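You operate a simulated robot arm through the tools that you are given. There is no shell and no other tool. Be economical: measure what you need, move in short steps, check, and stop when the job is done.

You are at the controls of a simulated robot arm. One attempt, no reset.

Task
Put things in order on the dining table top. At the end: the red reel is on the brown saucer; the orange mandarin is in the green bowl; the small blue plant pot stands on top of the grey paper ball; the clear glass from the dining table top is on the black coaster; the middle pink plant pot stands where the small blue plant pot stood; whatever was shut is shut again. Leave all else as you found it, and nothing knocked over.
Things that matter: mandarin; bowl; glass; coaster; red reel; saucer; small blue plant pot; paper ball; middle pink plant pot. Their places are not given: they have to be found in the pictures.

The check looks at the end state, three seconds after you hand in, the way a careful person would. Anything else that was tipped, shoved, dropped, spilled or broken makes it a failure.

Robot
A 7-joint arm with a two-finger parallel gripper, fixed in place. Base frame: the origin is at the foot of the arm, x ahead of it, y to its left, z up; the work surface is at about z = 0. Lengths are in mm, angles in degrees, forces in N, time in s.
With the tool pointing down near the work surface it reaches from about 220 to 580 mm from the base axis. Its first joint turns from -66.0 to 66.0 degrees. Payload 2.5 kg.
The TCP is the grasp point between the finger pads, 23 mm short of the fingertips. In the tool frame z runs along the fingers and y along their closing line. The gripper opens to 94 mm. The fingers are 38 mm wide and 10 mm thick; the gripper's body (54 by 96 mm) begins 39 mm behind the TCP.
Orientation is told as [roll, pitch, yaw] about the base's x, y, z axes, in that order, counted from this pose: with the fingers straight down and closing along the base's y, the tool's x points along the base's -x, its y along +y and its z along -z.

Tools
- The arm moves only by the tool jog_arm. Its argument "motion" is a list of rows, each a list of 3 entries, a list of its own where there are three numbers: the shift along the tool's x, y, z in m, then the turn, a rotation vector about the tool's x, y, z in degrees, then the closure in counts, from 0 (fully open) to 255 (shut). In form: [[[tx, ty, tz], [rx, ry, rz], jaw], ...]. A call has 1 to 20 rows; each row shifts and turns the commanded pose from where the row before left it, along the tool's axes as they then stand. A row lasts 0.2 s, in which the tool goes at most 50 mm and 8.6 degrees; a call with a longer step from one row to the next is refused whole, and so is a gripper value outside its range. Where a pose cannot be reached the arm comes as near as it can. A force on the tool above 40 N (or 10 N above the force at the start of the call, whichever is more), or a blocked arm, ends the call early, and 0.2 s more pass. The fingers move at their own pace (about 108 mm/s each) and stop on an object; they squeeze with about 26 N. The grip force told is the motor's: it shows also when the fingers shut on nothing. Time passes only in rows, and 0.2 s behind the last, so rows that do not move let the fingers close. It gives the time, the measured TCP pose, the force on the tool (base axes), the opening and the grip force at its end, in the units of the frame above (readings bear some noise).
- Cameras (640 x 400 px; columns grow to the right, rows downward): "scene" is fixed at [125, -424.8, 525.7]; the picture's right is [0.70, -0.72, 0.00], its down [-0.54, -0.52, -0.67] and it looks along [0.48, 0.46, -0.75] (base axes); focal length 233 px, centre (320, 200). "wrist" rides on the gripper at [-39, 0, -44] in the tool frame; the picture's right is [0.00, -1.00, 0.00], its down [0.97, 0.00, -0.24] and it looks along [0.24, 0.00, 0.97] (tool axes); focal length 218 px, centre (320, 200).
- snapshot(camera): a new picture of that camera. No time passes.
- pixel_to_xyz(camera, pixels): for up to 12 pixels [column, row] of the newest picture of that camera ("zoom" is the newest enlarged one), the place [x, y, z] in the base frame of the surface seen there, good to about 3 mm. No time passes.
- zoom(camera, box): a new picture of the part [left, top, right, bottom] of that camera's present view, enlarged. No time passes.
- hand_in(): hands the job in; it is judged then, once.

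Go step by step. Measure first, check grasps and placings, and put right what went wrong. The budget is 80 turns and 54 pictures, counting those below and the enlarged ones. Unless the task says otherwise, let go and move clear before handing in, and close with one line.

The tools are called after ">>>" as a command line: name --argument value ..., lists and objects as JSON in quotes. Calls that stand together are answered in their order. jog_arm: Moves the arm, as the interface text tells. Its arguments: {"type":"object","properties":{"motion":{"type":"array"}},"required":["motion"]} The other tools are called the same way: snapshot (camera) takes a picture; pixel_to_xyz (camera, pixels) gives the place of the surface under pixels of a picture; zoom (camera, box) takes an enlarged picture of a part of a camera's view; hand_in () hands the job in.

At the start:

```text
time_s: 0.0
tcp_pos: [360.5, 70.0, 278.3]
tool_rot: [0.0, 0.0, 0.1]
ft_force: [0.0, -0.1, 0.1]
gripper_width: 94.0
grip_force: 0.0
```

scene: 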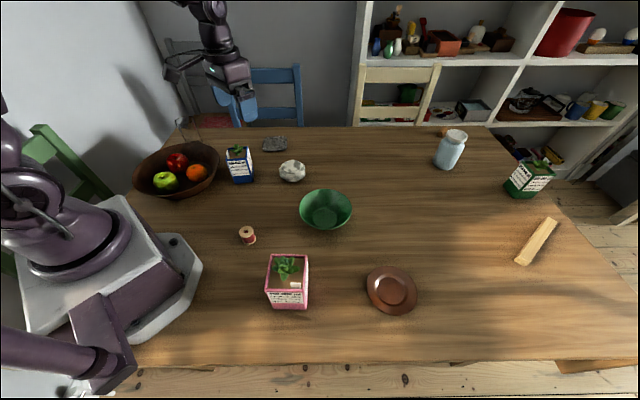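
wrist: 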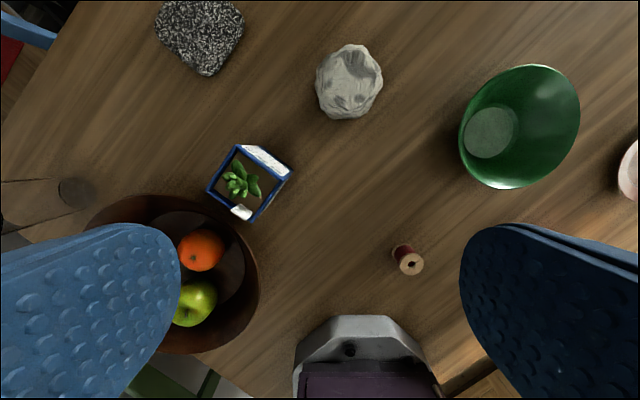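

The scene shows the reel near (247,235), blue pot (240,163), paper ball (292,171), bowl (325,210), pink pot (287,281), saucer (391,291) and mandarin (195,173). The glass and coaster are unclear, so I'll zoom in and measure.

>>> zoom --camera "scene" --box '[340, 100, 600, 280]'

>>> zoom --camera "scene" --box '[120, 100, 360, 260]'

>>> pixel_to_xyz --camera "scene" --pixels '[[247, 230], [240, 150], [292, 165], [325, 218], [287, 262], [391, 291], [196, 173], [455, 133], [275, 144], [450, 165], [250, 245], [535, 240]]'

```text
2.22 times, centred on (470, 190) of scene
```

zoom: 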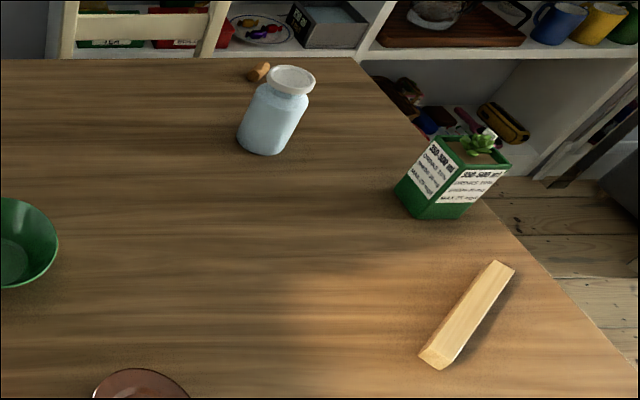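

```text
2.50 times, centred on (240, 180) of scene
```

zoom: 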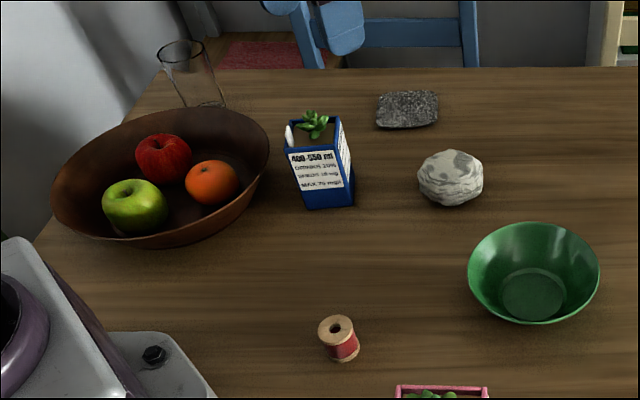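

```text
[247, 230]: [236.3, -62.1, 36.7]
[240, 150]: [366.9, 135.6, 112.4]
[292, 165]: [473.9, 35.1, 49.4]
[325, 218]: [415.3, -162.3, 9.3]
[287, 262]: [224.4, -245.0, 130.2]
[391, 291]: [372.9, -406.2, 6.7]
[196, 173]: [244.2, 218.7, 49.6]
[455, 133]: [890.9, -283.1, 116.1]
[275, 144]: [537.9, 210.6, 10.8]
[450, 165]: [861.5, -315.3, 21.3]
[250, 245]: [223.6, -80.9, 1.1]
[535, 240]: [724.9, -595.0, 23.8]
```

The clear glass stands behind the fruit bowl at about zoom (195,75). The speckled dark slab at zoom (407,108) is the only coaster candidate so far. I'll measure details on this zoom and in the wrist picture.

>>> pixel_to_xyz --camera "zoom" --pixels '[[180, 42], [203, 46], [205, 105], [407, 108], [380, 118], [436, 118], [435, 93], [452, 158], [420, 180], [483, 180], [212, 165], [336, 325]]'

>>> pixel_to_xyz --camera "wrist" --pixels '[[237, 146], [292, 174], [252, 221], [207, 190], [75, 190], [60, 190], [350, 75], [492, 130], [409, 263], [201, 250], [200, 35], [320, 200]]'

>>> zoom --camera "wrist" --box '[0, 100, 320, 300]'

```text
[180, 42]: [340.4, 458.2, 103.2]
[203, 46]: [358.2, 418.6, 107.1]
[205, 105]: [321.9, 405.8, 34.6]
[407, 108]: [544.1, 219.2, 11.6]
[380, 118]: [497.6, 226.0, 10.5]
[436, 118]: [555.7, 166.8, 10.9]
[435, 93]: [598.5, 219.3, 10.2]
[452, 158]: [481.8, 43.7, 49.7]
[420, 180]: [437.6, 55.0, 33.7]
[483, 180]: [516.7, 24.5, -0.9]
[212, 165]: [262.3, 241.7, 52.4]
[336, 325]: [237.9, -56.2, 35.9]
```

```text
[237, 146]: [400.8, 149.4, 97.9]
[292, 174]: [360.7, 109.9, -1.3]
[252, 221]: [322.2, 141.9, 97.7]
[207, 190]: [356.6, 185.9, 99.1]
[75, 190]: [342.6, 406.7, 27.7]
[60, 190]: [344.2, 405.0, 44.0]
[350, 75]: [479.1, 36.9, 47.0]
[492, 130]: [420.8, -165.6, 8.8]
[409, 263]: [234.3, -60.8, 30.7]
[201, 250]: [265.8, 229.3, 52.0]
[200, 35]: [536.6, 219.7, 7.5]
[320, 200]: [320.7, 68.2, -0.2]
```

```text
2.00 times, centred on (160, 200) of wrist
```

zoom: 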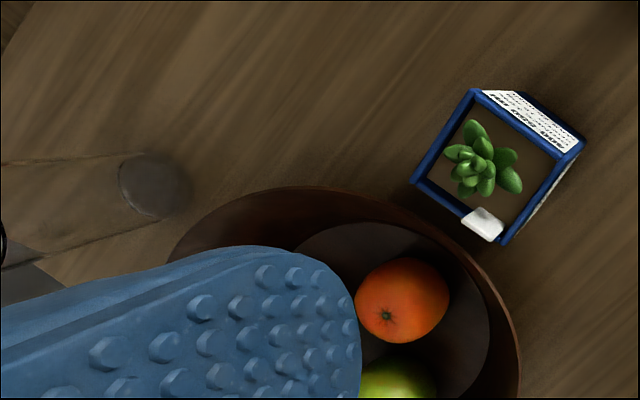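

The slab measures centred near (548,222) with its top at z≈11, the glass is near (335,410), the blue pot centre is about (361,145) and the mandarin about (255,240). I'll move above the fruit bowl to see how much room the mandarin has.

>>> jog_arm --motion '[[[0.021, 0.03, 0.004], [0, 0, 0], 0], [[0.021, 0.03, 0.004], [0, 0, 0], 0], [[0.021, 0.03, 0.004], [0, 0, 0], 0], [[0.021, 0.03, 0.004], [0, 0, 0], 0], [[0.0, 0.03, 0.004], [0, 0, 0], 0], [[0, 0, 0], [0, 0, 0], 0]]'

>>> snapshot --camera "wrist"

>>> snapshot --camera "scene"

```text
time_s: 1.4
tcp_pos: [275.8, 219.2, 257.3]
tool_rot: [0.1, 0.0, 0.0]
ft_force: [-0.3, -0.5, -0.4]
gripper_width: 94.0
grip_force: 0.1
```

```text
48 pictures are left
```

wrist: 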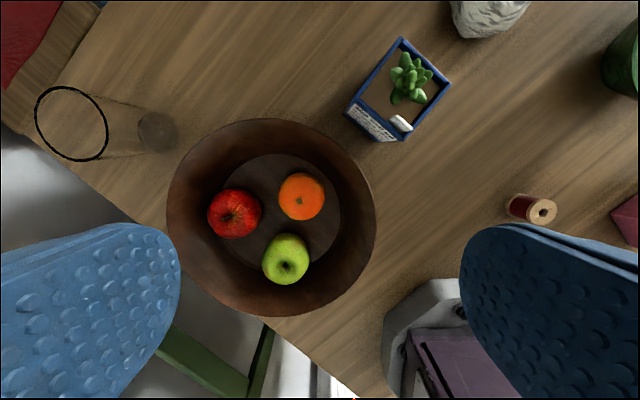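

```text
47 pictures are left
```

scene: 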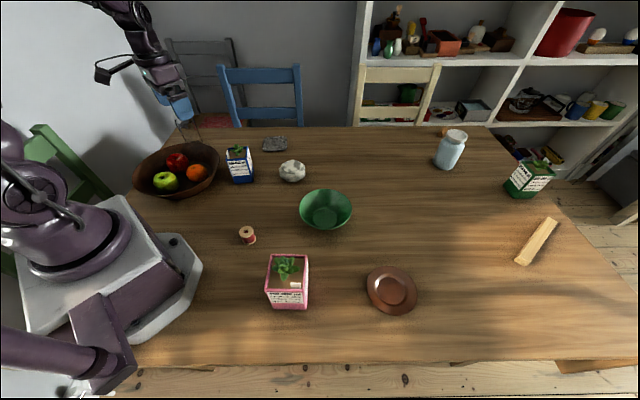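

>>> pixel_to_xyz --camera "wrist" --pixels '[[302, 197], [288, 258], [235, 213], [168, 215], [374, 215], [270, 120], [262, 314], [270, 217], [155, 132], [70, 90], [72, 160], [40, 125]]'

>>> zoom --camera "wrist" --box '[160, 110, 384, 320]'

```text
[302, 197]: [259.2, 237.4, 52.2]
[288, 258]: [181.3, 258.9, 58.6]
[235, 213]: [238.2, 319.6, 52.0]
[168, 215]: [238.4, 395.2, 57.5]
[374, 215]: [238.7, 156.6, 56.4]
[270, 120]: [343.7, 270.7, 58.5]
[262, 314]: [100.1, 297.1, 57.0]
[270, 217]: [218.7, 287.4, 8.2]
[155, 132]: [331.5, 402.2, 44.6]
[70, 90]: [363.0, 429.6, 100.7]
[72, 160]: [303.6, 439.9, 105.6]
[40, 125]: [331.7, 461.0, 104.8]
```

```text
1.90 times, centred on (272, 215) of wrist
```

zoom: 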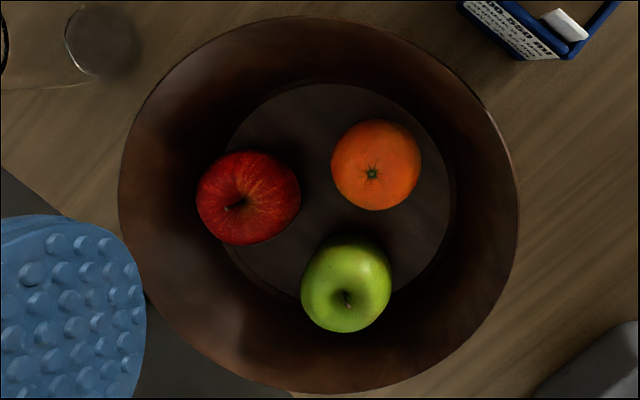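

The fruit bowl's floor is at z≈8 with a radius of about 79 around (222,276), and the mandarin centre is about (254,239,30). I'll turn to yaw -50, so the fingers close along the bowl's tangent and clear both apples, and hover above it.

>>> jog_arm --motion '[[[0.0125, 0.0115, 0.035], [0, 0, 0], 30], [[0.0125, 0.0115, 0.035], [0, 0, 0], 30], [[0, 0, 0.012], [0, 0, 8.333], 30], [[0, 0, 0.012], [0, 0, 8.333], 30], [[0, 0, 0.012], [0, 0, 8.333], 30], [[0, 0, 0.012], [0, 0, 8.333], 30], [[0, 0, 0.012], [0, 0, 8.333], 30], [[0, 0, 0.012], [0, 0, 8.333], 30], [[0, 0, 0], [0, 0, 0], 30]]'

>>> snapshot --camera "wrist"

```text
time_s: 3.4
tcp_pos: [252.6, 241.8, 114.1]
tool_rot: [0.0, 0.0, -50.1]
ft_force: [0.3, 0.3, 0.2]
gripper_width: 82.6
grip_force: 0.1
```

```text
45 pictures are left
```

wrist: 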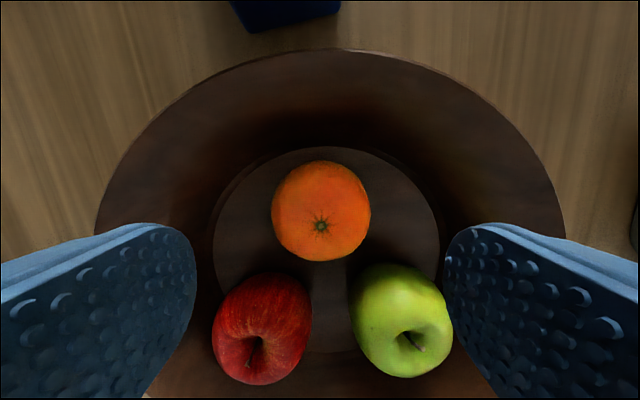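

The mandarin is centred at (321,211) between the pads, and the apples are clear of the finger paths. I'll descend to z≈38 and close.

>>> jog_arm --motion '[[[0, 0, 0.02], [0, 0, 0], 30], [[0, 0, 0.02], [0, 0, 0], 30], [[0, 0, 0.02], [0, 0, 0], 30], [[0, 0, 0.016], [0, 0, 0], 30], [[0, 0, 0], [0, 0, 0], 80], [[0, 0, 0], [0, 0, 0], 130], [[0, 0, 0], [0, 0, 0], 160], [[0, 0, 0], [0, 0, 0], 160]]'

```text
time_s: 5.2
tcp_pos: [251.1, 243.3, 39.4]
tool_rot: [0.0, 0.0, -50.0]
ft_force: [1.3, -0.2, 0.2]
gripper_width: 58.6
grip_force: 26.3
```

The pads stopped at 58.6 mm with 26 N, so the mandarin is held. I'll lift straight up.

>>> jog_arm --motion '[[[0, 0, -0.015], [0, 0, 0], 160], [[0, 0, -0.025], [0, 0, 0], 160], [[0, 0, -0.035], [0, 0, 0], 160], [[0, 0, -0.035], [0, 0, 0], 160], [[0, 0, -0.025], [0, 0, 0], 160], [[0, 0, 0], [0, 0, 0], 160]]'

>>> pixel_to_xyz --camera "scene" --pixels '[[325, 222], [300, 208], [351, 208], [325, 190], [325, 229]]'

```text
time_s: 6.6
tcp_pos: [249.4, 239.6, 175.5]
tool_rot: [0.0, 0.0, -50.1]
ft_force: [-0.1, -0.8, -0.4]
gripper_width: 58.3
grip_force: 25.6
```

```text
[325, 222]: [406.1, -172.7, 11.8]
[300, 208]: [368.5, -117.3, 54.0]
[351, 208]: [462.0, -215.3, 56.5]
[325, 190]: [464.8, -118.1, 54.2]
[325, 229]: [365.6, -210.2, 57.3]
```

The mandarin is up at z 175, and the green bowl centres near (415,-165) with its rim at z≈55. I'll carry it over at this height.

>>> jog_arm --motion '[[[-0.02, -0.0064, 0], [0, 0, 0], 160], [[-0.0361, -0.0115, 0], [0, 0, 0], 160], [[-0.0361, -0.0115, 0], [0, 0, 0], 160], [[-0.0361, -0.0115, 0], [0, 0, 0], 160], [[-0.0361, -0.0115, 0], [0, 0, 0], 160], [[-0.0361, -0.0115, 0], [0, 0, 0], 160], [[-0.0361, -0.0115, 0], [0, 0, 0], 160], [[-0.0361, -0.0115, 0], [0, 0, 0], 160], [[-0.0361, -0.0115, 0], [0, 0, 0], 160], [[-0.0361, -0.0115, 0], [0, 0, 0], 160], [[-0.0361, -0.0115, 0], [0, 0, 0], 160], [[-0.0361, -0.0115, 0], [0, 0, 0], 160], [[0, 0, 0], [0, 0, 0], 160], [[0, 0, 0], [0, 0, 0], 160]]'

>>> snapshot --camera "wrist"

```text
time_s: 9.6
tcp_pos: [421.1, -164.1, 175.5]
tool_rot: [0.0, 0.0, -50.0]
ft_force: [0.1, -0.8, -0.7]
gripper_width: 58.4
grip_force: 25.9
```

```text
44 pictures are left
```

wrist: 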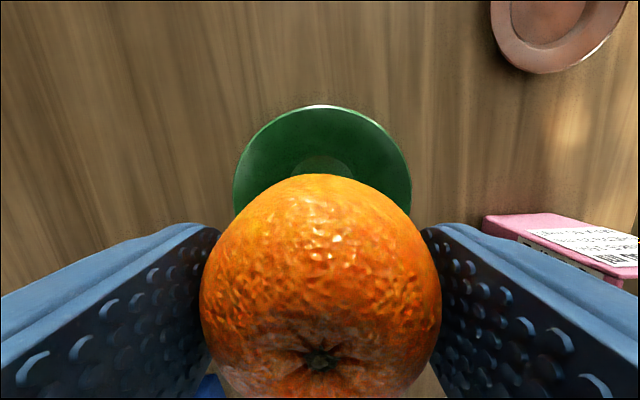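

The bowl is centred at column 322 under the mandarin. I'll make a small correction, lower, and release with a small opening.

>>> jog_arm --motion '[[[0.002, -0.001, 0.03], [0, 0, 0], 160], [[0.002, -0.001, 0.03], [0, 0, 0], 160], [[0, 0, 0.03], [0, 0, 0], 160], [[0, 0, 0.02], [0, 0, 0], 160], [[0, 0, 0.0115], [0, 0, 0], 160], [[0, 0, 0], [0, 0, 0], 160], [[0, 0, 0], [0, 0, 0], 78], [[0, 0, 0], [0, 0, 0], 78], [[0, 0, -0.01], [0, 0, 0], 78], [[0, 0, -0.03], [0, 0, 0], 78], [[0, 0, -0.04], [0, 0, 0], 60], [[0, 0, -0.04], [0, 0, 0], 30], [[0, 0, -0.02], [0, 0, 0], 0], [[0, 0, 0], [0, 0, 0], 0]]'

>>> snapshot --camera "wrist"

```text
time_s: 12.6
tcp_pos: [413.0, -160.2, 196.0]
tool_rot: [0.0, -0.1, -50.0]
ft_force: [-0.9, -0.1, 0.2]
gripper_width: 94.1
grip_force: 0.2
```

```text
43 pictures are left
```

wrist: 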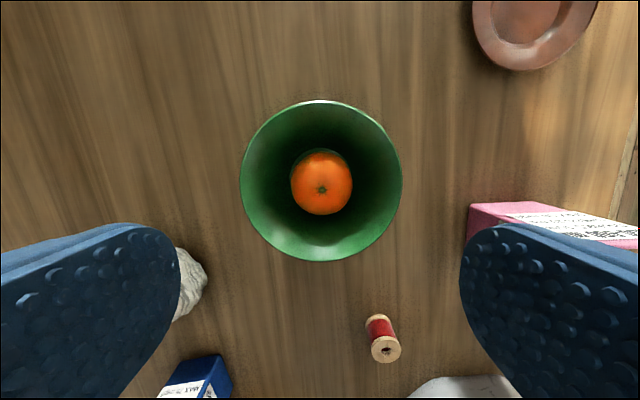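

The mandarin rests in the green bowl at (321,182). Next is the reel at (383,345); I'll measure it along with the saucer.

>>> pixel_to_xyz --camera "wrist" --pixels '[[386, 350], [375, 352], [399, 352], [387, 362], [380, 318], [530, 18], [472, 20]]'

>>> pixel_to_xyz --camera "scene" --pixels '[[247, 230], [393, 288], [368, 290], [417, 295], [391, 268], [391, 314]]'

>>> zoom --camera "scene" --box '[220, 210, 440, 340]'

```text
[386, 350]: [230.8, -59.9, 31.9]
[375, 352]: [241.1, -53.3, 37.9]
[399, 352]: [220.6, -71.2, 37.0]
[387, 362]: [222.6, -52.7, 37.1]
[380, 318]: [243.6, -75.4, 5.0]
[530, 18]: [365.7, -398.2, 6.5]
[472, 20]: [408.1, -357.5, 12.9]
```

```text
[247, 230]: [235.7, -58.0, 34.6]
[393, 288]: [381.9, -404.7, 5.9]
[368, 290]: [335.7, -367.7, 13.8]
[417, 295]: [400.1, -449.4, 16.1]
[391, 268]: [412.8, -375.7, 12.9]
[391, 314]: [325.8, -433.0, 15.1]
```

```text
2.91 times, centred on (330, 275) of scene
```

zoom: 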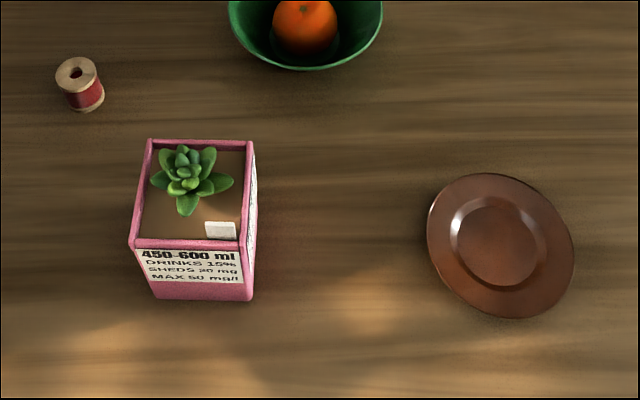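

The saucer centres at (369,-406) with its floor at z≈6. The reel centres at (231,-61), height 37. I'll hover over the reel.

>>> jog_arm --motion '[[[0.032, -0.0126, 0.01], [0, 0, 0], 60], [[0.032, -0.0126, 0.01], [0, 0, 0], 60], [[0.032, -0.0126, 0.01], [0, 0, 0], 60], [[0.032, -0.0126, 0.02], [0, 0, 0], 60], [[0.032, -0.0126, 0.02], [0, 0, 0], 60], [[0.033, -0.0127, 0.016], [0, 0, 0], 60], [[0, 0, 0], [0, 0, 0], 60], [[0, 0, 0], [0, 0, 0], 60]]'

>>> snapshot --camera "wrist"

```text
time_s: 14.4
tcp_pos: [233.5, -63.0, 110.4]
tool_rot: [0.0, 0.0, -50.0]
ft_force: [0.7, 0.6, -0.3]
gripper_width: 71.7
grip_force: 0.1
```

```text
41 pictures are left
```

wrist: 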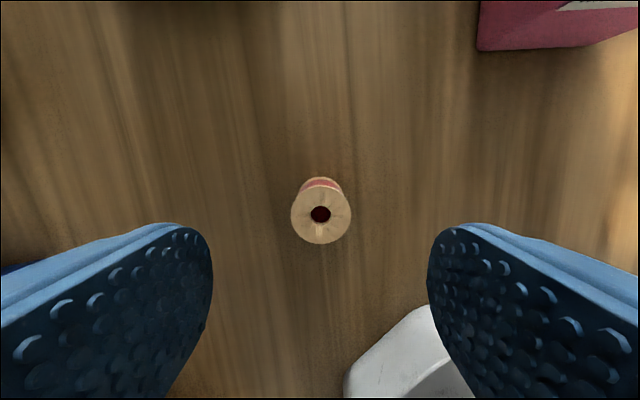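

The reel is centred at (321,214) between the pads. The robot's own base edge at (425,308) is nearby, so I'll check its position before descending.

>>> pixel_to_xyz --camera "wrist" --pixels '[[425, 312], [400, 335], [380, 360], [321, 225]]'

```text
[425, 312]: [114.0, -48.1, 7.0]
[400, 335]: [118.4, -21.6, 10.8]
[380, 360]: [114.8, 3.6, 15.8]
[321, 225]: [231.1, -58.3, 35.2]
```

The base is at x≈115, well clear. I'll descend to z≈27, close on the reel and lift.

>>> jog_arm --motion '[[[0, 0, 0.025], [0, 0, 0], 60], [[0, 0, 0.025], [0, 0, 0], 60], [[0, 0, 0.02], [0, 0, 0], 60], [[0, 0, 0.013], [0, 0, 0], 60], [[0, 0, 0], [0, 0, 0], 110], [[0, 0, 0], [0, 0, 0], 160], [[0, 0, 0], [0, 0, 0], 210], [[0, 0, 0], [0, 0, 0], 220], [[0, 0, 0], [0, 0, 0], 220]]'

```text
time_s: 16.4
tcp_pos: [231.4, -59.7, 26.6]
tool_rot: [0.1, -0.1, -50.0]
ft_force: [0.0, -0.5, 0.3]
gripper_width: 32.3
grip_force: 26.3
```

The reel is held at 32.3 mm. I'll lift it to z≈180 and carry it over the saucer.

>>> jog_arm --motion '[[[0, 0, -0.02], [0, 0, 0], 220], [[0, 0, -0.035], [0, 0, 0], 220], [[0, 0, -0.04], [0, 0, 0], 220], [[0, 0, -0.04], [0, 0, 0], 220], [[0, 0, -0.018], [0, 0, 0], 220], [[-0.0353, -0.0117, 0], [0, 0, 0], 220], [[-0.0353, -0.0117, 0], [0, 0, 0], 220], [[-0.0353, -0.0117, 0], [0, 0, 0], 220], [[-0.0353, -0.0117, 0], [0, 0, 0], 220], [[-0.0353, -0.0117, 0], [0, 0, 0], 220], [[-0.0353, -0.0117, 0], [0, 0, 0], 220], [[-0.0353, -0.0117, 0], [0, 0, 0], 220], [[-0.0353, -0.0117, 0], [0, 0, 0], 220], [[-0.0353, -0.0117, 0], [0, 0, 0], 220], [[-0.0353, -0.0117, 0], [0, 0, 0], 220], [[0, 0, 0.02], [0, 0, 0], 220], [[0, 0, 0.03], [0, 0, 0], 220], [[0, 0, 0.03], [0, 0, 0], 220], [[0, 0, 0], [0, 0, 0], 220]]'

>>> snapshot --camera "wrist"

>>> snapshot --camera "scene"

```text
time_s: 20.4
tcp_pos: [367.9, -409.1, 99.2]
tool_rot: [0.0, -0.1, -50.1]
ft_force: [-0.4, 1.5, -1.1]
gripper_width: 32.3
grip_force: 26.0
```

```text
40 pictures are left
```

wrist: 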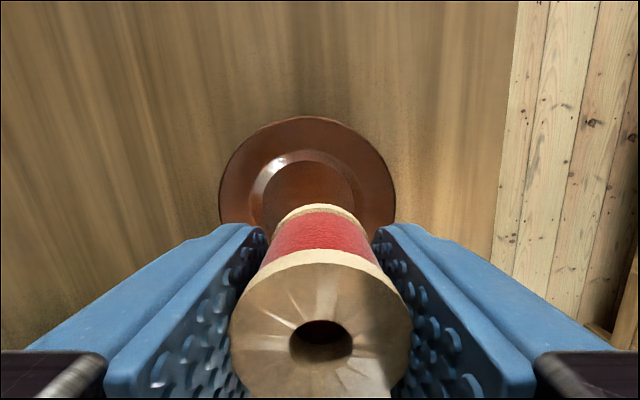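

```text
39 pictures are left
```

scene: 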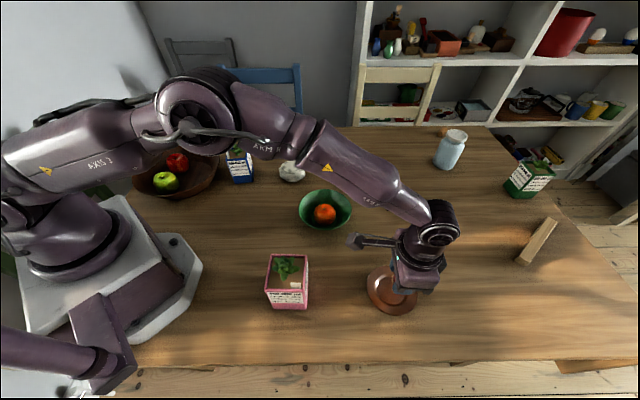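

The saucer appears centred near column 307, slightly left of the reel at 319. I'll measure its rim here to fix the offset.

>>> pixel_to_xyz --camera "wrist" --pixels '[[223, 190], [393, 190], [308, 119], [264, 188], [351, 188], [308, 165]]'

```text
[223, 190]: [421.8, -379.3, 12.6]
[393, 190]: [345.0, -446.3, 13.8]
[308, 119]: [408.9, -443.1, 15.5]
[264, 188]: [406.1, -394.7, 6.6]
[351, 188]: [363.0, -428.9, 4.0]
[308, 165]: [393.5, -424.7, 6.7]
```

The rim points put the saucer centre about 8 mm along tool +y. I'll shift, lower to z≈34, open slightly, and retreat.

>>> jog_arm --motion '[[[0, 0.008, 0.01], [0, 0, 0], 220], [[0, 0, 0.025], [0, 0, 0], 220], [[0, 0, 0.02], [0, 0, 0], 220], [[0, 0, 0.008], [0, 0, 0], 220], [[0, 0, 0.0], [0, 0, 0], 220], [[0, 0, 0.001], [0, 0, 0], 220]]'

>>> snapshot --camera "wrist"

```text
time_s: 21.8
tcp_pos: [377.3, -401.7, 34.6]
tool_rot: [-0.1, 0.1, -50.0]
ft_force: [0.3, -0.4, 0.3]
gripper_width: 32.1
grip_force: 25.6
```

```text
38 pictures are left
```

wrist: 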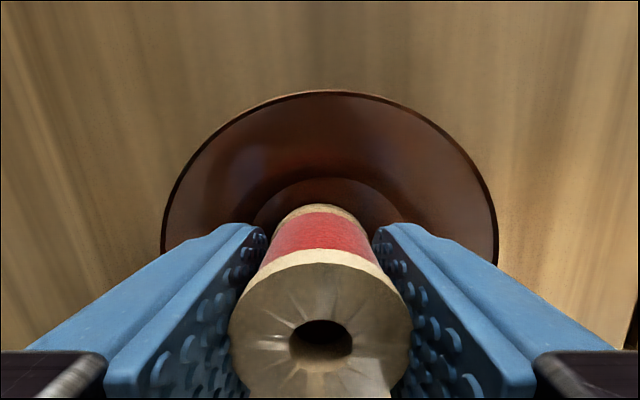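

The reel is within the flat of the saucer. I'll lower 2 mm, open a little, and rise clear.

>>> jog_arm --motion '[[[0, -0.002, 0.001], [0, 0, 0], 220], [[0, 0, 0.001], [0, 0, 0], 220], [[0, 0, 0], [0, 0, 0], 155], [[0, 0, 0], [0, 0, 0], 140], [[0, 0, 0], [0, 0, 0], 140], [[0, 0, -0.01], [0, 0, 0], 140], [[0, 0, -0.02], [0, 0, 0], 140], [[0, 0, -0.03], [0, 0, 0], 100], [[0, 0, -0.04], [0, 0, 0], 50], [[0, 0, -0.04], [0, 0, 0], 0], [[0, 0, 0], [0, 0, 0], 0]]'

>>> snapshot --camera "wrist"

```text
time_s: 24.2
tcp_pos: [375.2, -401.6, 171.1]
tool_rot: [0.0, 0.0, -50.0]
ft_force: [-0.3, 0.1, -0.3]
gripper_width: 93.9
grip_force: 0.0
```

```text
37 pictures are left
```

wrist: 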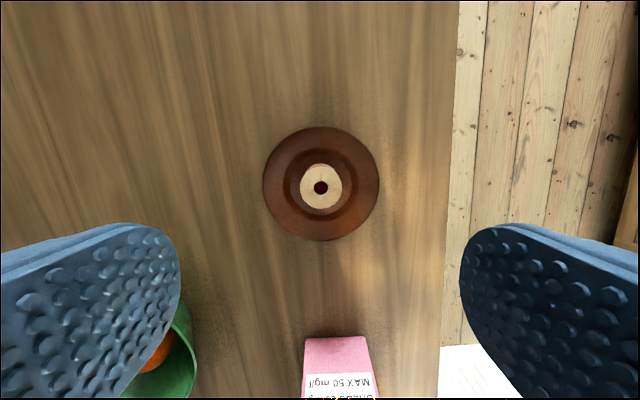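

The reel stands in the middle of the saucer at (321,187). Next I'll move above the paper ball to inspect its shape for the blue pot.

>>> jog_arm --motion '[[[0.0276, 0.0356, -0.006], [0, 0, 0], 0], [[0.0276, 0.0356, -0.006], [0, 0, 0], 0], [[0.0276, 0.0356, -0.006], [0, 0, 0], 0], [[0.0276, 0.0356, -0.006], [0, 0, 0], 0], [[0.0276, 0.0356, -0.006], [0, 0, 0], 0], [[0.0276, 0.0356, -0.006], [0, 0, 0], 0], [[0.0276, 0.0356, -0.006], [0, 0, 0], 0], [[0.0276, 0.0356, 0], [0, 0, 0], 0], [[0.0276, 0.0356, 0], [0, 0, 0], 0], [[0.0276, 0.0356, 0], [0, 0, 0], 0], [[0, 0, 0], [0, 0, -5], 0], [[0, 0, 0], [0, 0, -5], 0], [[0, 0, 0], [0, 0, 0], 0]]'

>>> snapshot --camera "wrist"

>>> zoom --camera "scene" --box '[220, 120, 340, 195]'

```text
time_s: 27.0
tcp_pos: [469.4, 37.9, 215.8]
tool_rot: [0.0, -0.1, -39.9]
ft_force: [-0.5, 1.0, 0.0]
gripper_width: 94.1
grip_force: 0.1
```

```text
36 pictures are left
```

wrist: 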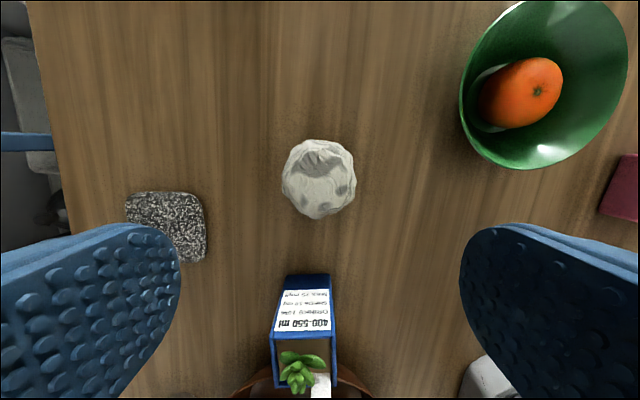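

```text
5.33 times, centred on (280, 158) of scene
```

zoom: 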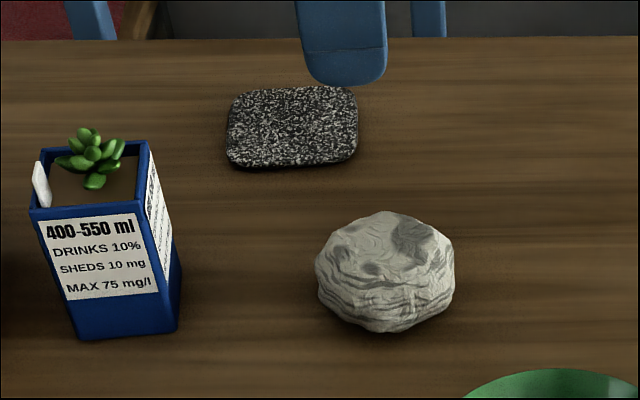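

The ball looks squat with a flattish top at wrist (318,175), and the slab is a rounded speckled black coaster. I'll map the ball's top, the coaster and the pot top.

>>> pixel_to_xyz --camera "wrist" --pixels '[[318, 178], [300, 178], [336, 178], [318, 160], [318, 196], [305, 165], [332, 165], [305, 192], [332, 192], [290, 180], [348, 180], [318, 210]]'

>>> pixel_to_xyz --camera "zoom" --pixels '[[385, 240], [360, 240], [410, 240], [385, 222], [385, 265], [430, 245], [345, 250], [230, 160], [355, 155], [350, 92], [240, 95], [290, 125]]'

```text
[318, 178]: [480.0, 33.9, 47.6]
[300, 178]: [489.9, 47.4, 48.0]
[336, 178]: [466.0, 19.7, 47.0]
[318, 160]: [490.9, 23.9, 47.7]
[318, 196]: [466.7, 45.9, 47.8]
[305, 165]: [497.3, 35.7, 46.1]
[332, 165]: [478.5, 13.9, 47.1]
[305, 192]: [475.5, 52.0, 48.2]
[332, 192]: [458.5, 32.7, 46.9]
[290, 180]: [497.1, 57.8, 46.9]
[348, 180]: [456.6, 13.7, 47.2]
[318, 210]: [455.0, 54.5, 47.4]
```

```text
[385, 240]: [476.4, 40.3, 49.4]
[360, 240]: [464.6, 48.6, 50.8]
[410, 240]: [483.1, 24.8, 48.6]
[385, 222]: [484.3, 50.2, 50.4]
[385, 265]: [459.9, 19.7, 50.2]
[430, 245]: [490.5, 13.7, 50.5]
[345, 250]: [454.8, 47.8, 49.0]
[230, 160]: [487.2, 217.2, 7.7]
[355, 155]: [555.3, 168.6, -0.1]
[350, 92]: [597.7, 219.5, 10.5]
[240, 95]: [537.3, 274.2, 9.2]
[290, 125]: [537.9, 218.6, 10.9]
```

The ball's top is flat at z≈48 over about 45 mm, centred near (476,36), so it makes a good seat. I'll hover above the blue pot to align the grip.

>>> jog_arm --motion '[[[0.0303, 0.0025, 0.0], [0, 0, 0], 0], [[0.0303, 0.0025, 0.0], [0, 0, 0], 0], [[0.0303, 0.0025, 0.0], [0, 0, 0], 0], [[0.0303, 0.0025, 0.01], [0, 0, 0], 0], [[0.0303, 0.0025, 0.01], [0, 0, 0], 0], [[0, 0, 0], [0, 0, 0], 0], [[0, 0, 0], [0, 0, 0], 0]]'

>>> snapshot --camera "wrist"

```text
time_s: 28.6
tcp_pos: [360.5, 142.0, 194.0]
tool_rot: [0.1, 0.0, -40.0]
ft_force: [0.2, -0.6, 0.9]
gripper_width: 93.9
grip_force: 0.1
```

```text
34 pictures are left
```

wrist: 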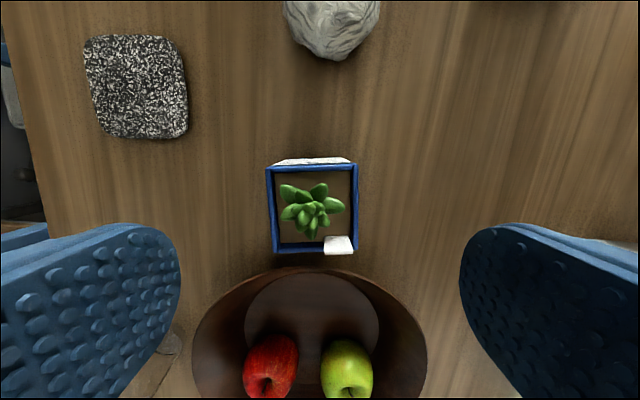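

The pot appears centred at column 312, about 5 mm left of the TCP, and nearly square to the fingers. I'll measure its top corners and the plant height.

>>> pixel_to_xyz --camera "wrist" --pixels '[[269, 169], [355, 167], [274, 249], [355, 238], [312, 248], [270, 208], [356, 208], [314, 209], [287, 190], [339, 246], [317, 189], [312, 166]]'

>>> zoom --camera "wrist" --box '[220, 140, 400, 270]'

```text
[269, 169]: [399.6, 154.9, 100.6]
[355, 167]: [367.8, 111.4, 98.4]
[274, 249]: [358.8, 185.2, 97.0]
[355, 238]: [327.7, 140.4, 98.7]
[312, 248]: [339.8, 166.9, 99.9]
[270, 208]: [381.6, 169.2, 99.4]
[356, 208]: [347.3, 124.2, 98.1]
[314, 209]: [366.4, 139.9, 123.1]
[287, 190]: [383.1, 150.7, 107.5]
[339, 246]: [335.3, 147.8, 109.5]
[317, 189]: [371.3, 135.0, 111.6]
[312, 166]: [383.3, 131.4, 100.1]
```

```text
3.08 times, centred on (310, 205) of wrist
```

zoom: 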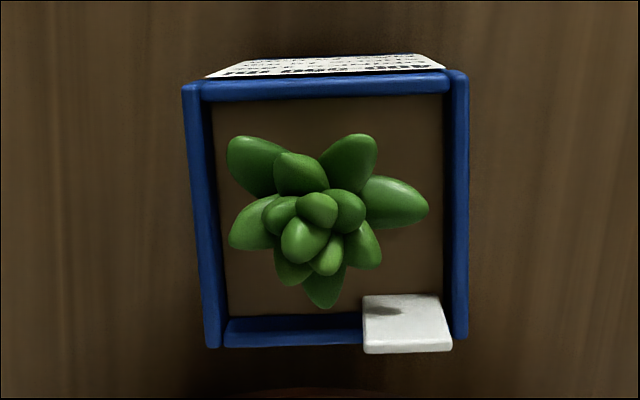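

The pot centres at (363,148), its top is at z≈99 and the plant reaches z≈123. I'll shift 6 mm, descend to z≈90 so the gripper body clears the plant, and close gently.

>>> jog_arm --motion '[[[0.001, 0.003, 0.01], [0, 0, 0], 0], [[0.001, 0.0032, 0.02], [0, 0, 0], 0], [[0, 0, 0.03], [0, 0, 0], 0], [[0, 0, 0.025], [0, 0, 0], 0], [[0, 0, 0.019], [0, 0, 0], 0], [[0, 0, 0], [0, 0, 0], 0], [[0, 0, 0], [0, 0, 0], 40], [[0, 0, 0], [0, 0, 0], 70], [[0, 0, 0], [0, 0, 0], 90], [[0, 0, 0], [0, 0, 0], 130], [[0, 0, 0], [0, 0, 0], 160], [[0, 0, 0], [0, 0, 0], 160]]'

```text
time_s: 31.2
tcp_pos: [364.0, 151.1, 90.4]
tool_rot: [0.0, 0.1, -39.9]
ft_force: [-0.2, -0.4, -0.9]
gripper_width: 59.8
grip_force: 26.2
```

The pot is held at 59.8 mm. I'll lift it 90 mm, carry it over the paper ball and check.

>>> jog_arm --motion '[[[0, 0, -0.01], [0, 0, 0], 160], [[0, 0, -0.02], [0, 0, 0], 160], [[0, 0, -0.03], [0, 0, 0], 160], [[0, 0, -0.02], [0, 0, 0], 160], [[0, 0, -0.01], [0, 0, 0], 160], [[-0.015, -0.0015, 0], [0, 0, 0], 160], [[-0.03, -0.003, 0], [0, 0, 0], 160], [[-0.035, -0.0035, 0], [0, 0, 0], 160], [[-0.035, -0.0035, 0], [0, 0, 0], 160], [[-0.028, -0.003, 0], [0, 0, 0], 160], [[-0.0153, -0.0014, 0], [0, 0, 0], 160], [[0, 0, 0], [0, 0, 0], 160], [[0, 0, 0], [0, 0, 0], 160]]'

>>> zoom --camera "scene" --box '[200, 60, 380, 200]'

>>> snapshot --camera "wrist"

```text
time_s: 34.0
tcp_pos: [475.9, 34.5, 178.6]
tool_rot: [0.0, 0.0, -40.0]
ft_force: [0.6, 0.3, -2.0]
gripper_width: 59.6
grip_force: 25.9
```

```text
2.86 times, centred on (290, 130) of scene
```

zoom: 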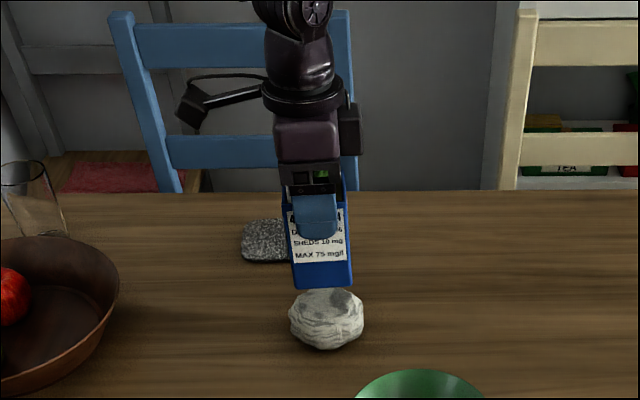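

```text
31 pictures are left
```

wrist: 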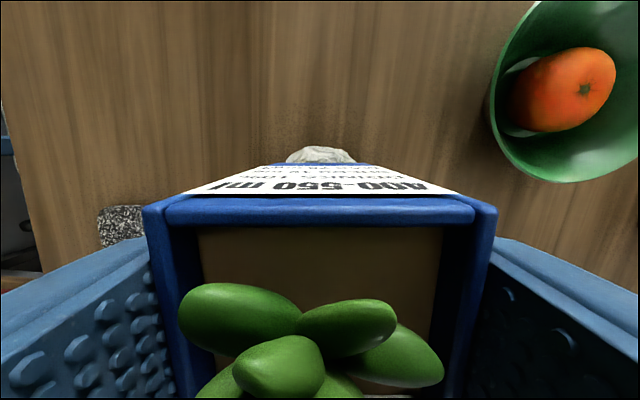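

The pot hangs over the ball (zoom column 321 against 327), and the TCP at (476,34.5) matches the ball's centre. I'll lower most of the way, then go in small steps.

>>> jog_arm --motion '[[[0, 0.001, 0.012], [0, 0, 0], 160], [[0, 0, 0.014], [0, 0, 0], 160], [[0, 0, 0.008], [0, 0, 0], 160], [[0, 0, 0.002], [0, 0, 0], 160], [[0, 0, 0.001], [0, 0, 0], 160], [[0, 0, 0], [0, 0, 0], 160]]'

>>> zoom --camera "scene" --box '[240, 100, 340, 190]'

```text
time_s: 35.4
tcp_pos: [475.6, 37.0, 141.7]
tool_rot: [0.0, 0.0, -40.0]
ft_force: [0.1, 0.2, -1.2]
gripper_width: 60.0
grip_force: 25.9
```

```text
4.44 times, centred on (290, 145) of scene
```

zoom: 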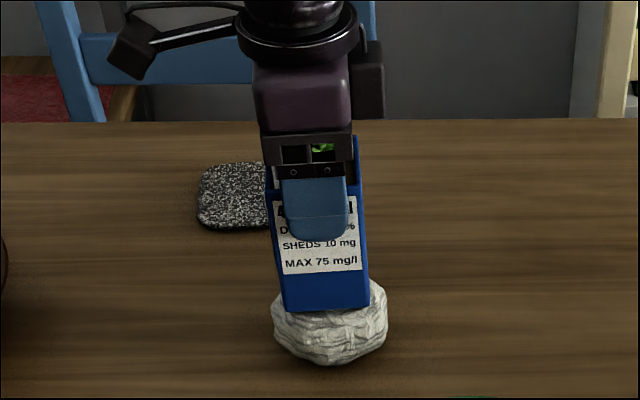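

The pot is a couple of mm above the ball and well centred. I'll go down in 1 mm steps, watching the force.

>>> jog_arm --motion '[[[0, 0, 0.001], [0, 0, 0], 160], [[0, 0, 0.001], [0, 0, 0], 160], [[0, 0, 0], [0, 0, 0], 160]]'

```text
time_s: 36.2
tcp_pos: [475.5, 37.6, 139.2]
tool_rot: [0.0, 0.1, -39.9]
ft_force: [-0.5, -0.9, -2.3]
gripper_width: 59.9
grip_force: 26.5
```

>>> jog_arm --motion '[[[0, 0, 0.001], [0, 0, 0], 160], [[0, 0, 0], [0, 0, 0], 160]]'

```text
time_s: 36.8
tcp_pos: [476.4, 37.1, 139.8]
tool_rot: [0.1, -0.1, -39.9]
ft_force: [0.9, 0.3, -2.4]
gripper_width: 59.8
grip_force: 26.0
```

There is no clear contact force yet (-2.4 N is mostly the pot's weight). I'll lower a little more.

>>> jog_arm --motion '[[[0, 0, 0.001], [0, 0, 0], 160], [[0, 0, 0.0005], [0, 0, 0], 160], [[0, 0, 0], [0, 0, 0], 160]]'

>>> zoom --camera "scene" --box '[265, 140, 325, 185]'

```text
time_s: 37.6
tcp_pos: [475.3, 36.4, 136.9]
tool_rot: [0.1, -0.1, -40.0]
ft_force: [0.0, -0.4, 1.1]
gripper_width: 59.9
grip_force: 25.6
```

```text
8.89 times, centred on (295, 162) of scene
```

zoom: 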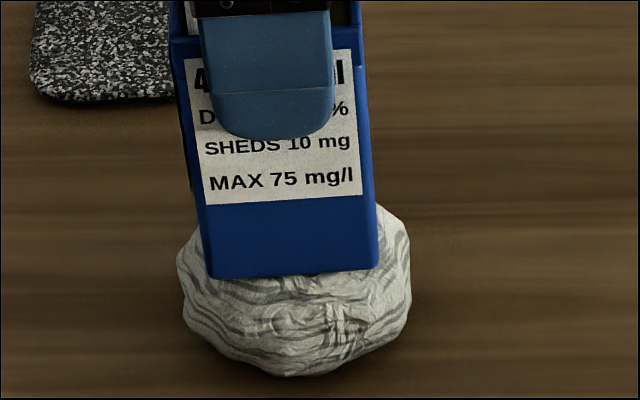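

The force changed to +1.1 N, so the pot is now seated on the ball. I'll open in small steps and rise.

>>> jog_arm --motion '[[[0, 0, 0], [0, 0, 0], 90], [[0, 0, 0], [0, 0, 0], 80], [[0, 0, 0], [0, 0, 0], 60], [[0, 0, 0], [0, 0, 0], 30], [[0, 0, 0], [0, 0, 0], 0], [[0, 0, -0.01], [0, 0, 0], 0], [[0, 0, -0.025], [0, 0, 0], 0], [[0, 0, -0.035], [0, 0, 0], 0], [[0, 0, -0.03], [0, 0, 0], 0], [[0, 0, 0], [0, 0, 0], 0]]'

>>> snapshot --camera "scene"

>>> snapshot --camera "wrist"

```text
time_s: 39.8
tcp_pos: [476.3, 34.3, 237.5]
tool_rot: [0.0, 0.0, -40.0]
ft_force: [1.1, -0.3, -0.5]
gripper_width: 93.9
grip_force: 0.1
```

```text
28 pictures are left
```

scene: 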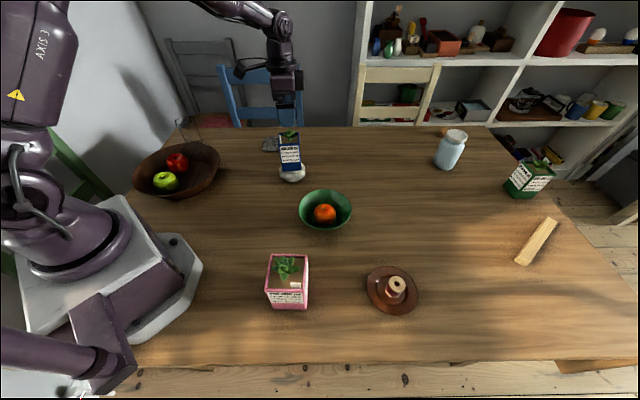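

```text
27 pictures are left
```

wrist: 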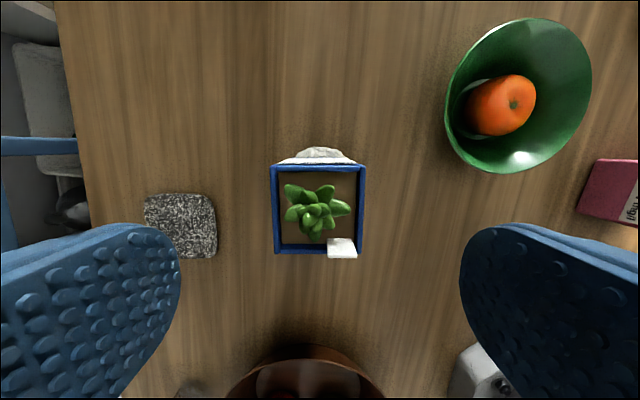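

The blue pot stands upright on the ball (wrist (317,210)). From the rim and base rays, the glass centres at (333,434), about 105 tall. Before picking it up, I'll test empty whether the coaster at (544,220) can be reached tool-down.

>>> jog_arm --motion '[[[0.0183, 0.0293, 0], [0, 0, 0], 0], [[0.0183, 0.0293, 0], [0, 0, 0], 0], [[0.0183, 0.0293, 0], [0, 0, 0], 0], [[0.0183, 0.0293, 0], [0, 0, 0], 0], [[0.0183, 0.0293, 0], [0, 0, 0], 0], [[0, 0, 0.011], [0, 0, -7.75], 0], [[0, 0, 0.011], [0, 0, -7.75], 0], [[0, 0, 0.011], [0, 0, -7.75], 0], [[0, 0, 0.011], [0, 0, -7.75], 0], [[0, 0, 0.011], [0, 0, -7.75], 0], [[0, 0, 0.011], [0, 0, -7.75], 0], [[0, 0, 0.011], [0, 0, -7.75], 0], [[0, 0, 0.011], [0, 0, -7.75], 0], [[-0.02, 0, 0.03], [0, 0, 0], 0], [[-0.023, 0, 0.03], [0, 0, 0], 0], [[0, 0, 0], [0, 0, 0], 0], [[0, 0, 0], [0, 0, 0], 0]]'

>>> snapshot --camera "wrist"

```text
time_s: 43.4
tcp_pos: [542.1, 226.1, 88.3]
tool_rot: [0.0, -0.1, 22.0]
ft_force: [0.0, -0.3, 0.5]
gripper_width: 94.0
grip_force: 0.0
```

```text
26 pictures are left
```

wrist: 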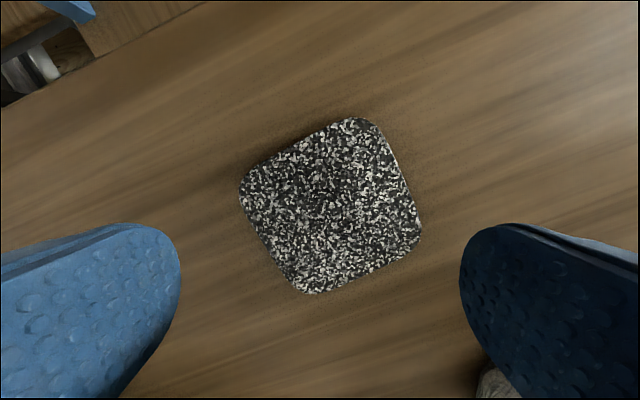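

The coaster is reachable tool-down, and its centre at pixel (331,205) works out to about (549,222). Now I'll hover over the glass with yaw 55.

>>> pixel_to_xyz --camera "wrist" --pixels '[[331, 205], [355, 118], [419, 235], [310, 293], [240, 190]]'

>>> jog_arm --motion '[[[0.015, 0, -0.035], [0, 0, 0], 0], [[0.015, 0, -0.04], [0, 0, 0], 0], [[0.01224, 0.0387, 0], [0, 0, 0], 0], [[0.01224, 0.0387, 0], [0, 0, 0], 0], [[0.01224, 0.0387, 0], [0, 0, 0], 0], [[0.01224, 0.0387, 0], [0, 0, 0], 0], [[0.01224, 0.0387, 0], [0, 0, 0], 0], [[0.01224, 0.0387, 0], [0, 0, 0], 0], [[0.01224, 0.0387, 0], [0, 0, 0], 0], [[0, 0, 0], [0, 0, -8.25], 0], [[0, 0, 0], [0, 0, -8.25], 0], [[0, 0, 0], [0, 0, -8.25], 0], [[0, 0, 0], [0, 0, -8.25], 0], [[0, 0, 0], [0, 0, 0], 0]]'

>>> snapshot --camera "wrist"

```text
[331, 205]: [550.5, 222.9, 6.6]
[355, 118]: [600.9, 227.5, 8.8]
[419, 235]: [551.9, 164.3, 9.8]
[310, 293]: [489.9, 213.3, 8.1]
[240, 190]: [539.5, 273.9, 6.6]
```

```text
time_s: 46.4
tcp_pos: [331.1, 432.1, 164.7]
tool_rot: [0.0, -0.1, 55.1]
ft_force: [-0.4, -0.1, 0.3]
gripper_width: 94.1
grip_force: 0.0
```

```text
25 pictures are left
```

wrist: 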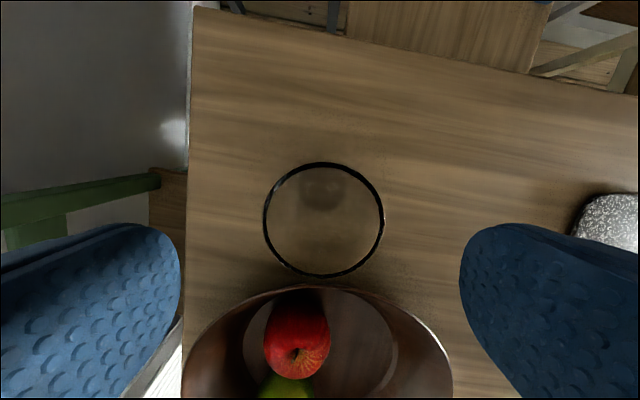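

The glass rim is centred at (323,220), only about 2 mm off the grasp line. I'll descend to z≈55 and close gently on its waist.

>>> jog_arm --motion '[[[-0.002, -0.0015, 0.01], [0, 0, 0], 0], [[0, 0, 0.03], [0, 0, 0], 0], [[0, 0, 0.03], [0, 0, 0], 0], [[0, 0, 0.025], [0, 0, 0], 0], [[0, 0, 0.014], [0, 0, 0], 0], [[0, 0, 0], [0, 0, 0], 0], [[0, 0, 0], [0, 0, 0], 40], [[0, 0, 0], [0, 0, 0], 75], [[0, 0, 0], [0, 0, 0], 95], [[0, 0, 0], [0, 0, 0], 120], [[0, 0, 0], [0, 0, 0], 150], [[0, 0, 0], [0, 0, 0], 150]]'

```text
time_s: 47.6
tcp_pos: [337.1, 436.1, 64.4]
tool_rot: [-0.1, -0.7, 55.0]
ft_force: [-2.3, -2.6, 7.6]
gripper_width: 93.9
grip_force: 0.0
stopped in row 6: the force on the tool passed its limit (the readings are from after the stop); the commanded pose is now the measured one
```

The gripper body touched the glass rim: at z 64 the body sits at z≈103, and the rim is at z≈105. I'll back off upwards and look before gripping.

>>> jog_arm --motion '[[[0, 0, -0.005], [0, 0.3, 0], 0], [[0, 0, -0.007], [0, 0.4, 0], 0], [[0, 0, 0], [0, 0, 0], 0]]'

>>> snapshot --camera "wrist"

>>> zoom --camera "scene" --box '[120, 80, 280, 200]'

```text
time_s: 48.4
tcp_pos: [335.6, 436.2, 77.5]
tool_rot: [-0.1, 0.0, 55.0]
ft_force: [1.4, 0.1, -0.3]
gripper_width: 93.9
grip_force: 0.0
```

```text
24 pictures are left
```

wrist: 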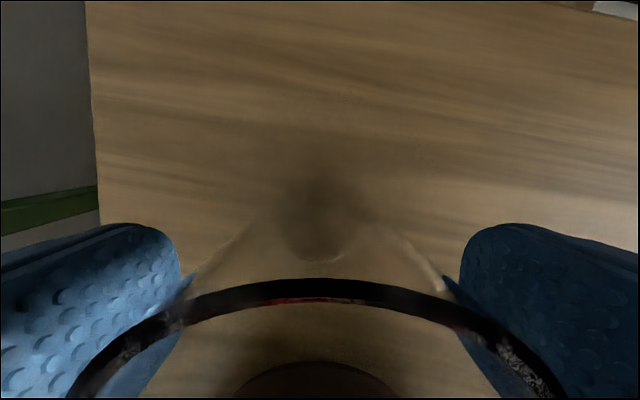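

```text
3.33 times, centred on (200, 140) of scene
```

zoom: 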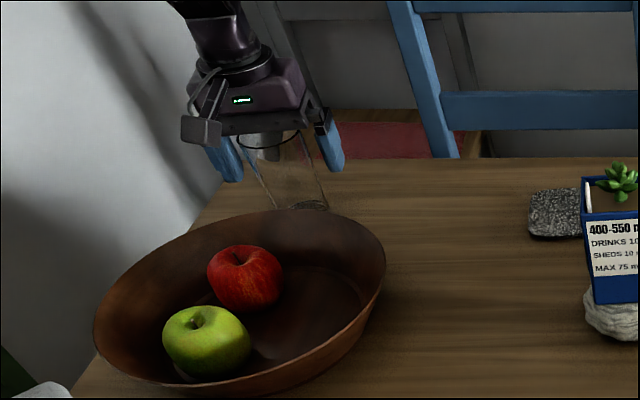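

The glass still stands upright (zoom (290,170)). I'll close here with pads at z≈53–78.

>>> jog_arm --motion '[[[0, 0, 0.002], [0, 0, 0], 0], [[0, 0, 0], [0, 0, 0], 40], [[0, 0, 0], [0, 0, 0], 70], [[0, 0, 0], [0, 0, 0], 85], [[0, 0, 0], [0, 0, 0], 95], [[0, 0, 0], [0, 0, 0], 110], [[0, 0, 0], [0, 0, 0], 130], [[0, 0, 0], [0, 0, 0], 150], [[0, 0, 0], [0, 0, 0], 150]]'

```text
time_s: 50.4
tcp_pos: [335.3, 435.6, 75.2]
tool_rot: [-0.1, 0.1, 55.0]
ft_force: [0.0, 0.5, 0.2]
gripper_width: 56.8
grip_force: 26.1
```

The glass is held at 56.8 mm. I'll lift it 35 mm and carry it to above the coaster.

>>> jog_arm --motion '[[[0, 0, -0.008], [0, 0, 0], 150], [[0, 0, -0.017], [0, 0, 0], 150], [[0, 0, -0.01], [0, 0, 0], 150], [[0.0028, -0.0148, 0], [0, 0, 0], 150], [[0.0062, -0.033, 0], [0, 0, 0], 150], [[0.0062, -0.033, 0], [0, 0, 0], 150], [[0.0062, -0.033, 0], [0, 0, 0], 150], [[0.0062, -0.033, 0], [0, 0, 0], 150], [[0.0062, -0.033, 0], [0, 0, 0], 150], [[0.0062, -0.033, 0], [0, 0, 0], 150], [[0.0062, -0.033, 0], [0, 0, 0], 150], [[0.0062, -0.033, 0], [0, 0, 0], 150], [[0.0034, -0.018, 0], [0, 0, 0], 150], [[0, 0, 0], [0, 0, 0], 150], [[0, 0, 0], [0, 0, 0], 150]]'

>>> zoom --camera "scene" --box '[220, 80, 340, 180]'

>>> snapshot --camera "wrist"

```text
time_s: 53.6
tcp_pos: [545.8, 221.4, 111.6]
tool_rot: [0.0, 0.1, 54.9]
ft_force: [0.1, 0.0, -2.9]
gripper_width: 56.9
grip_force: 25.7
```

```text
4.00 times, centred on (280, 130) of scene
```

zoom: 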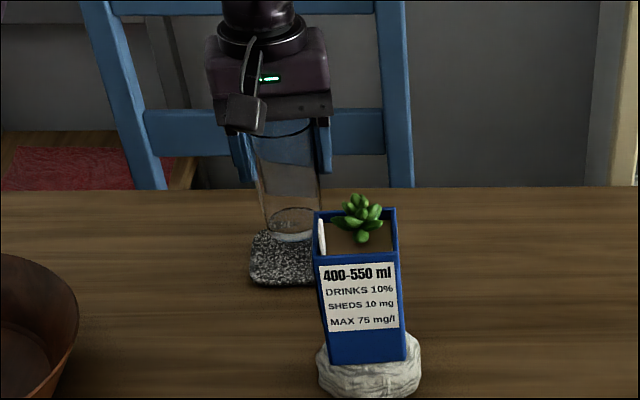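

```text
21 pictures are left
```

wrist: 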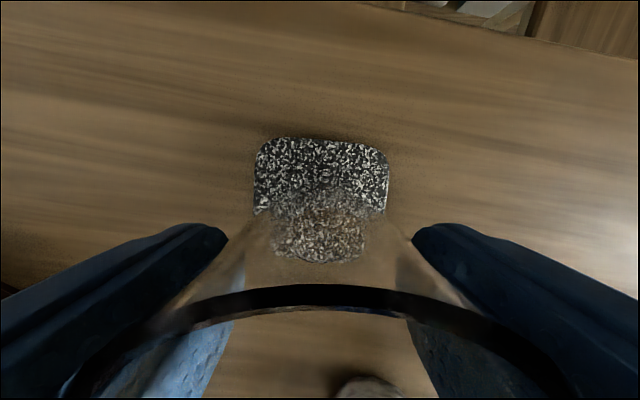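

The glass is over the coaster, which is centred at column 321 with its far edge 45 mm out. I'll lower nearly to contact.

>>> jog_arm --motion '[[[0, 0, 0.01], [0, 0, 0], 150], [[0, 0, 0.01], [0, 0, 0], 150], [[0, 0, 0.003], [0, 0, 0], 150], [[0, 0, 0.001], [0, 0, 0], 150], [[0, 0, 0.001], [0, 0, 0], 150], [[0, 0, 0.0], [0, 0, 0], 150]]'

```text
time_s: 55.0
tcp_pos: [545.9, 218.8, 85.7]
tool_rot: [-0.1, 0.2, 55.0]
ft_force: [0.4, 1.2, -2.1]
gripper_width: 57.0
grip_force: 25.5
```

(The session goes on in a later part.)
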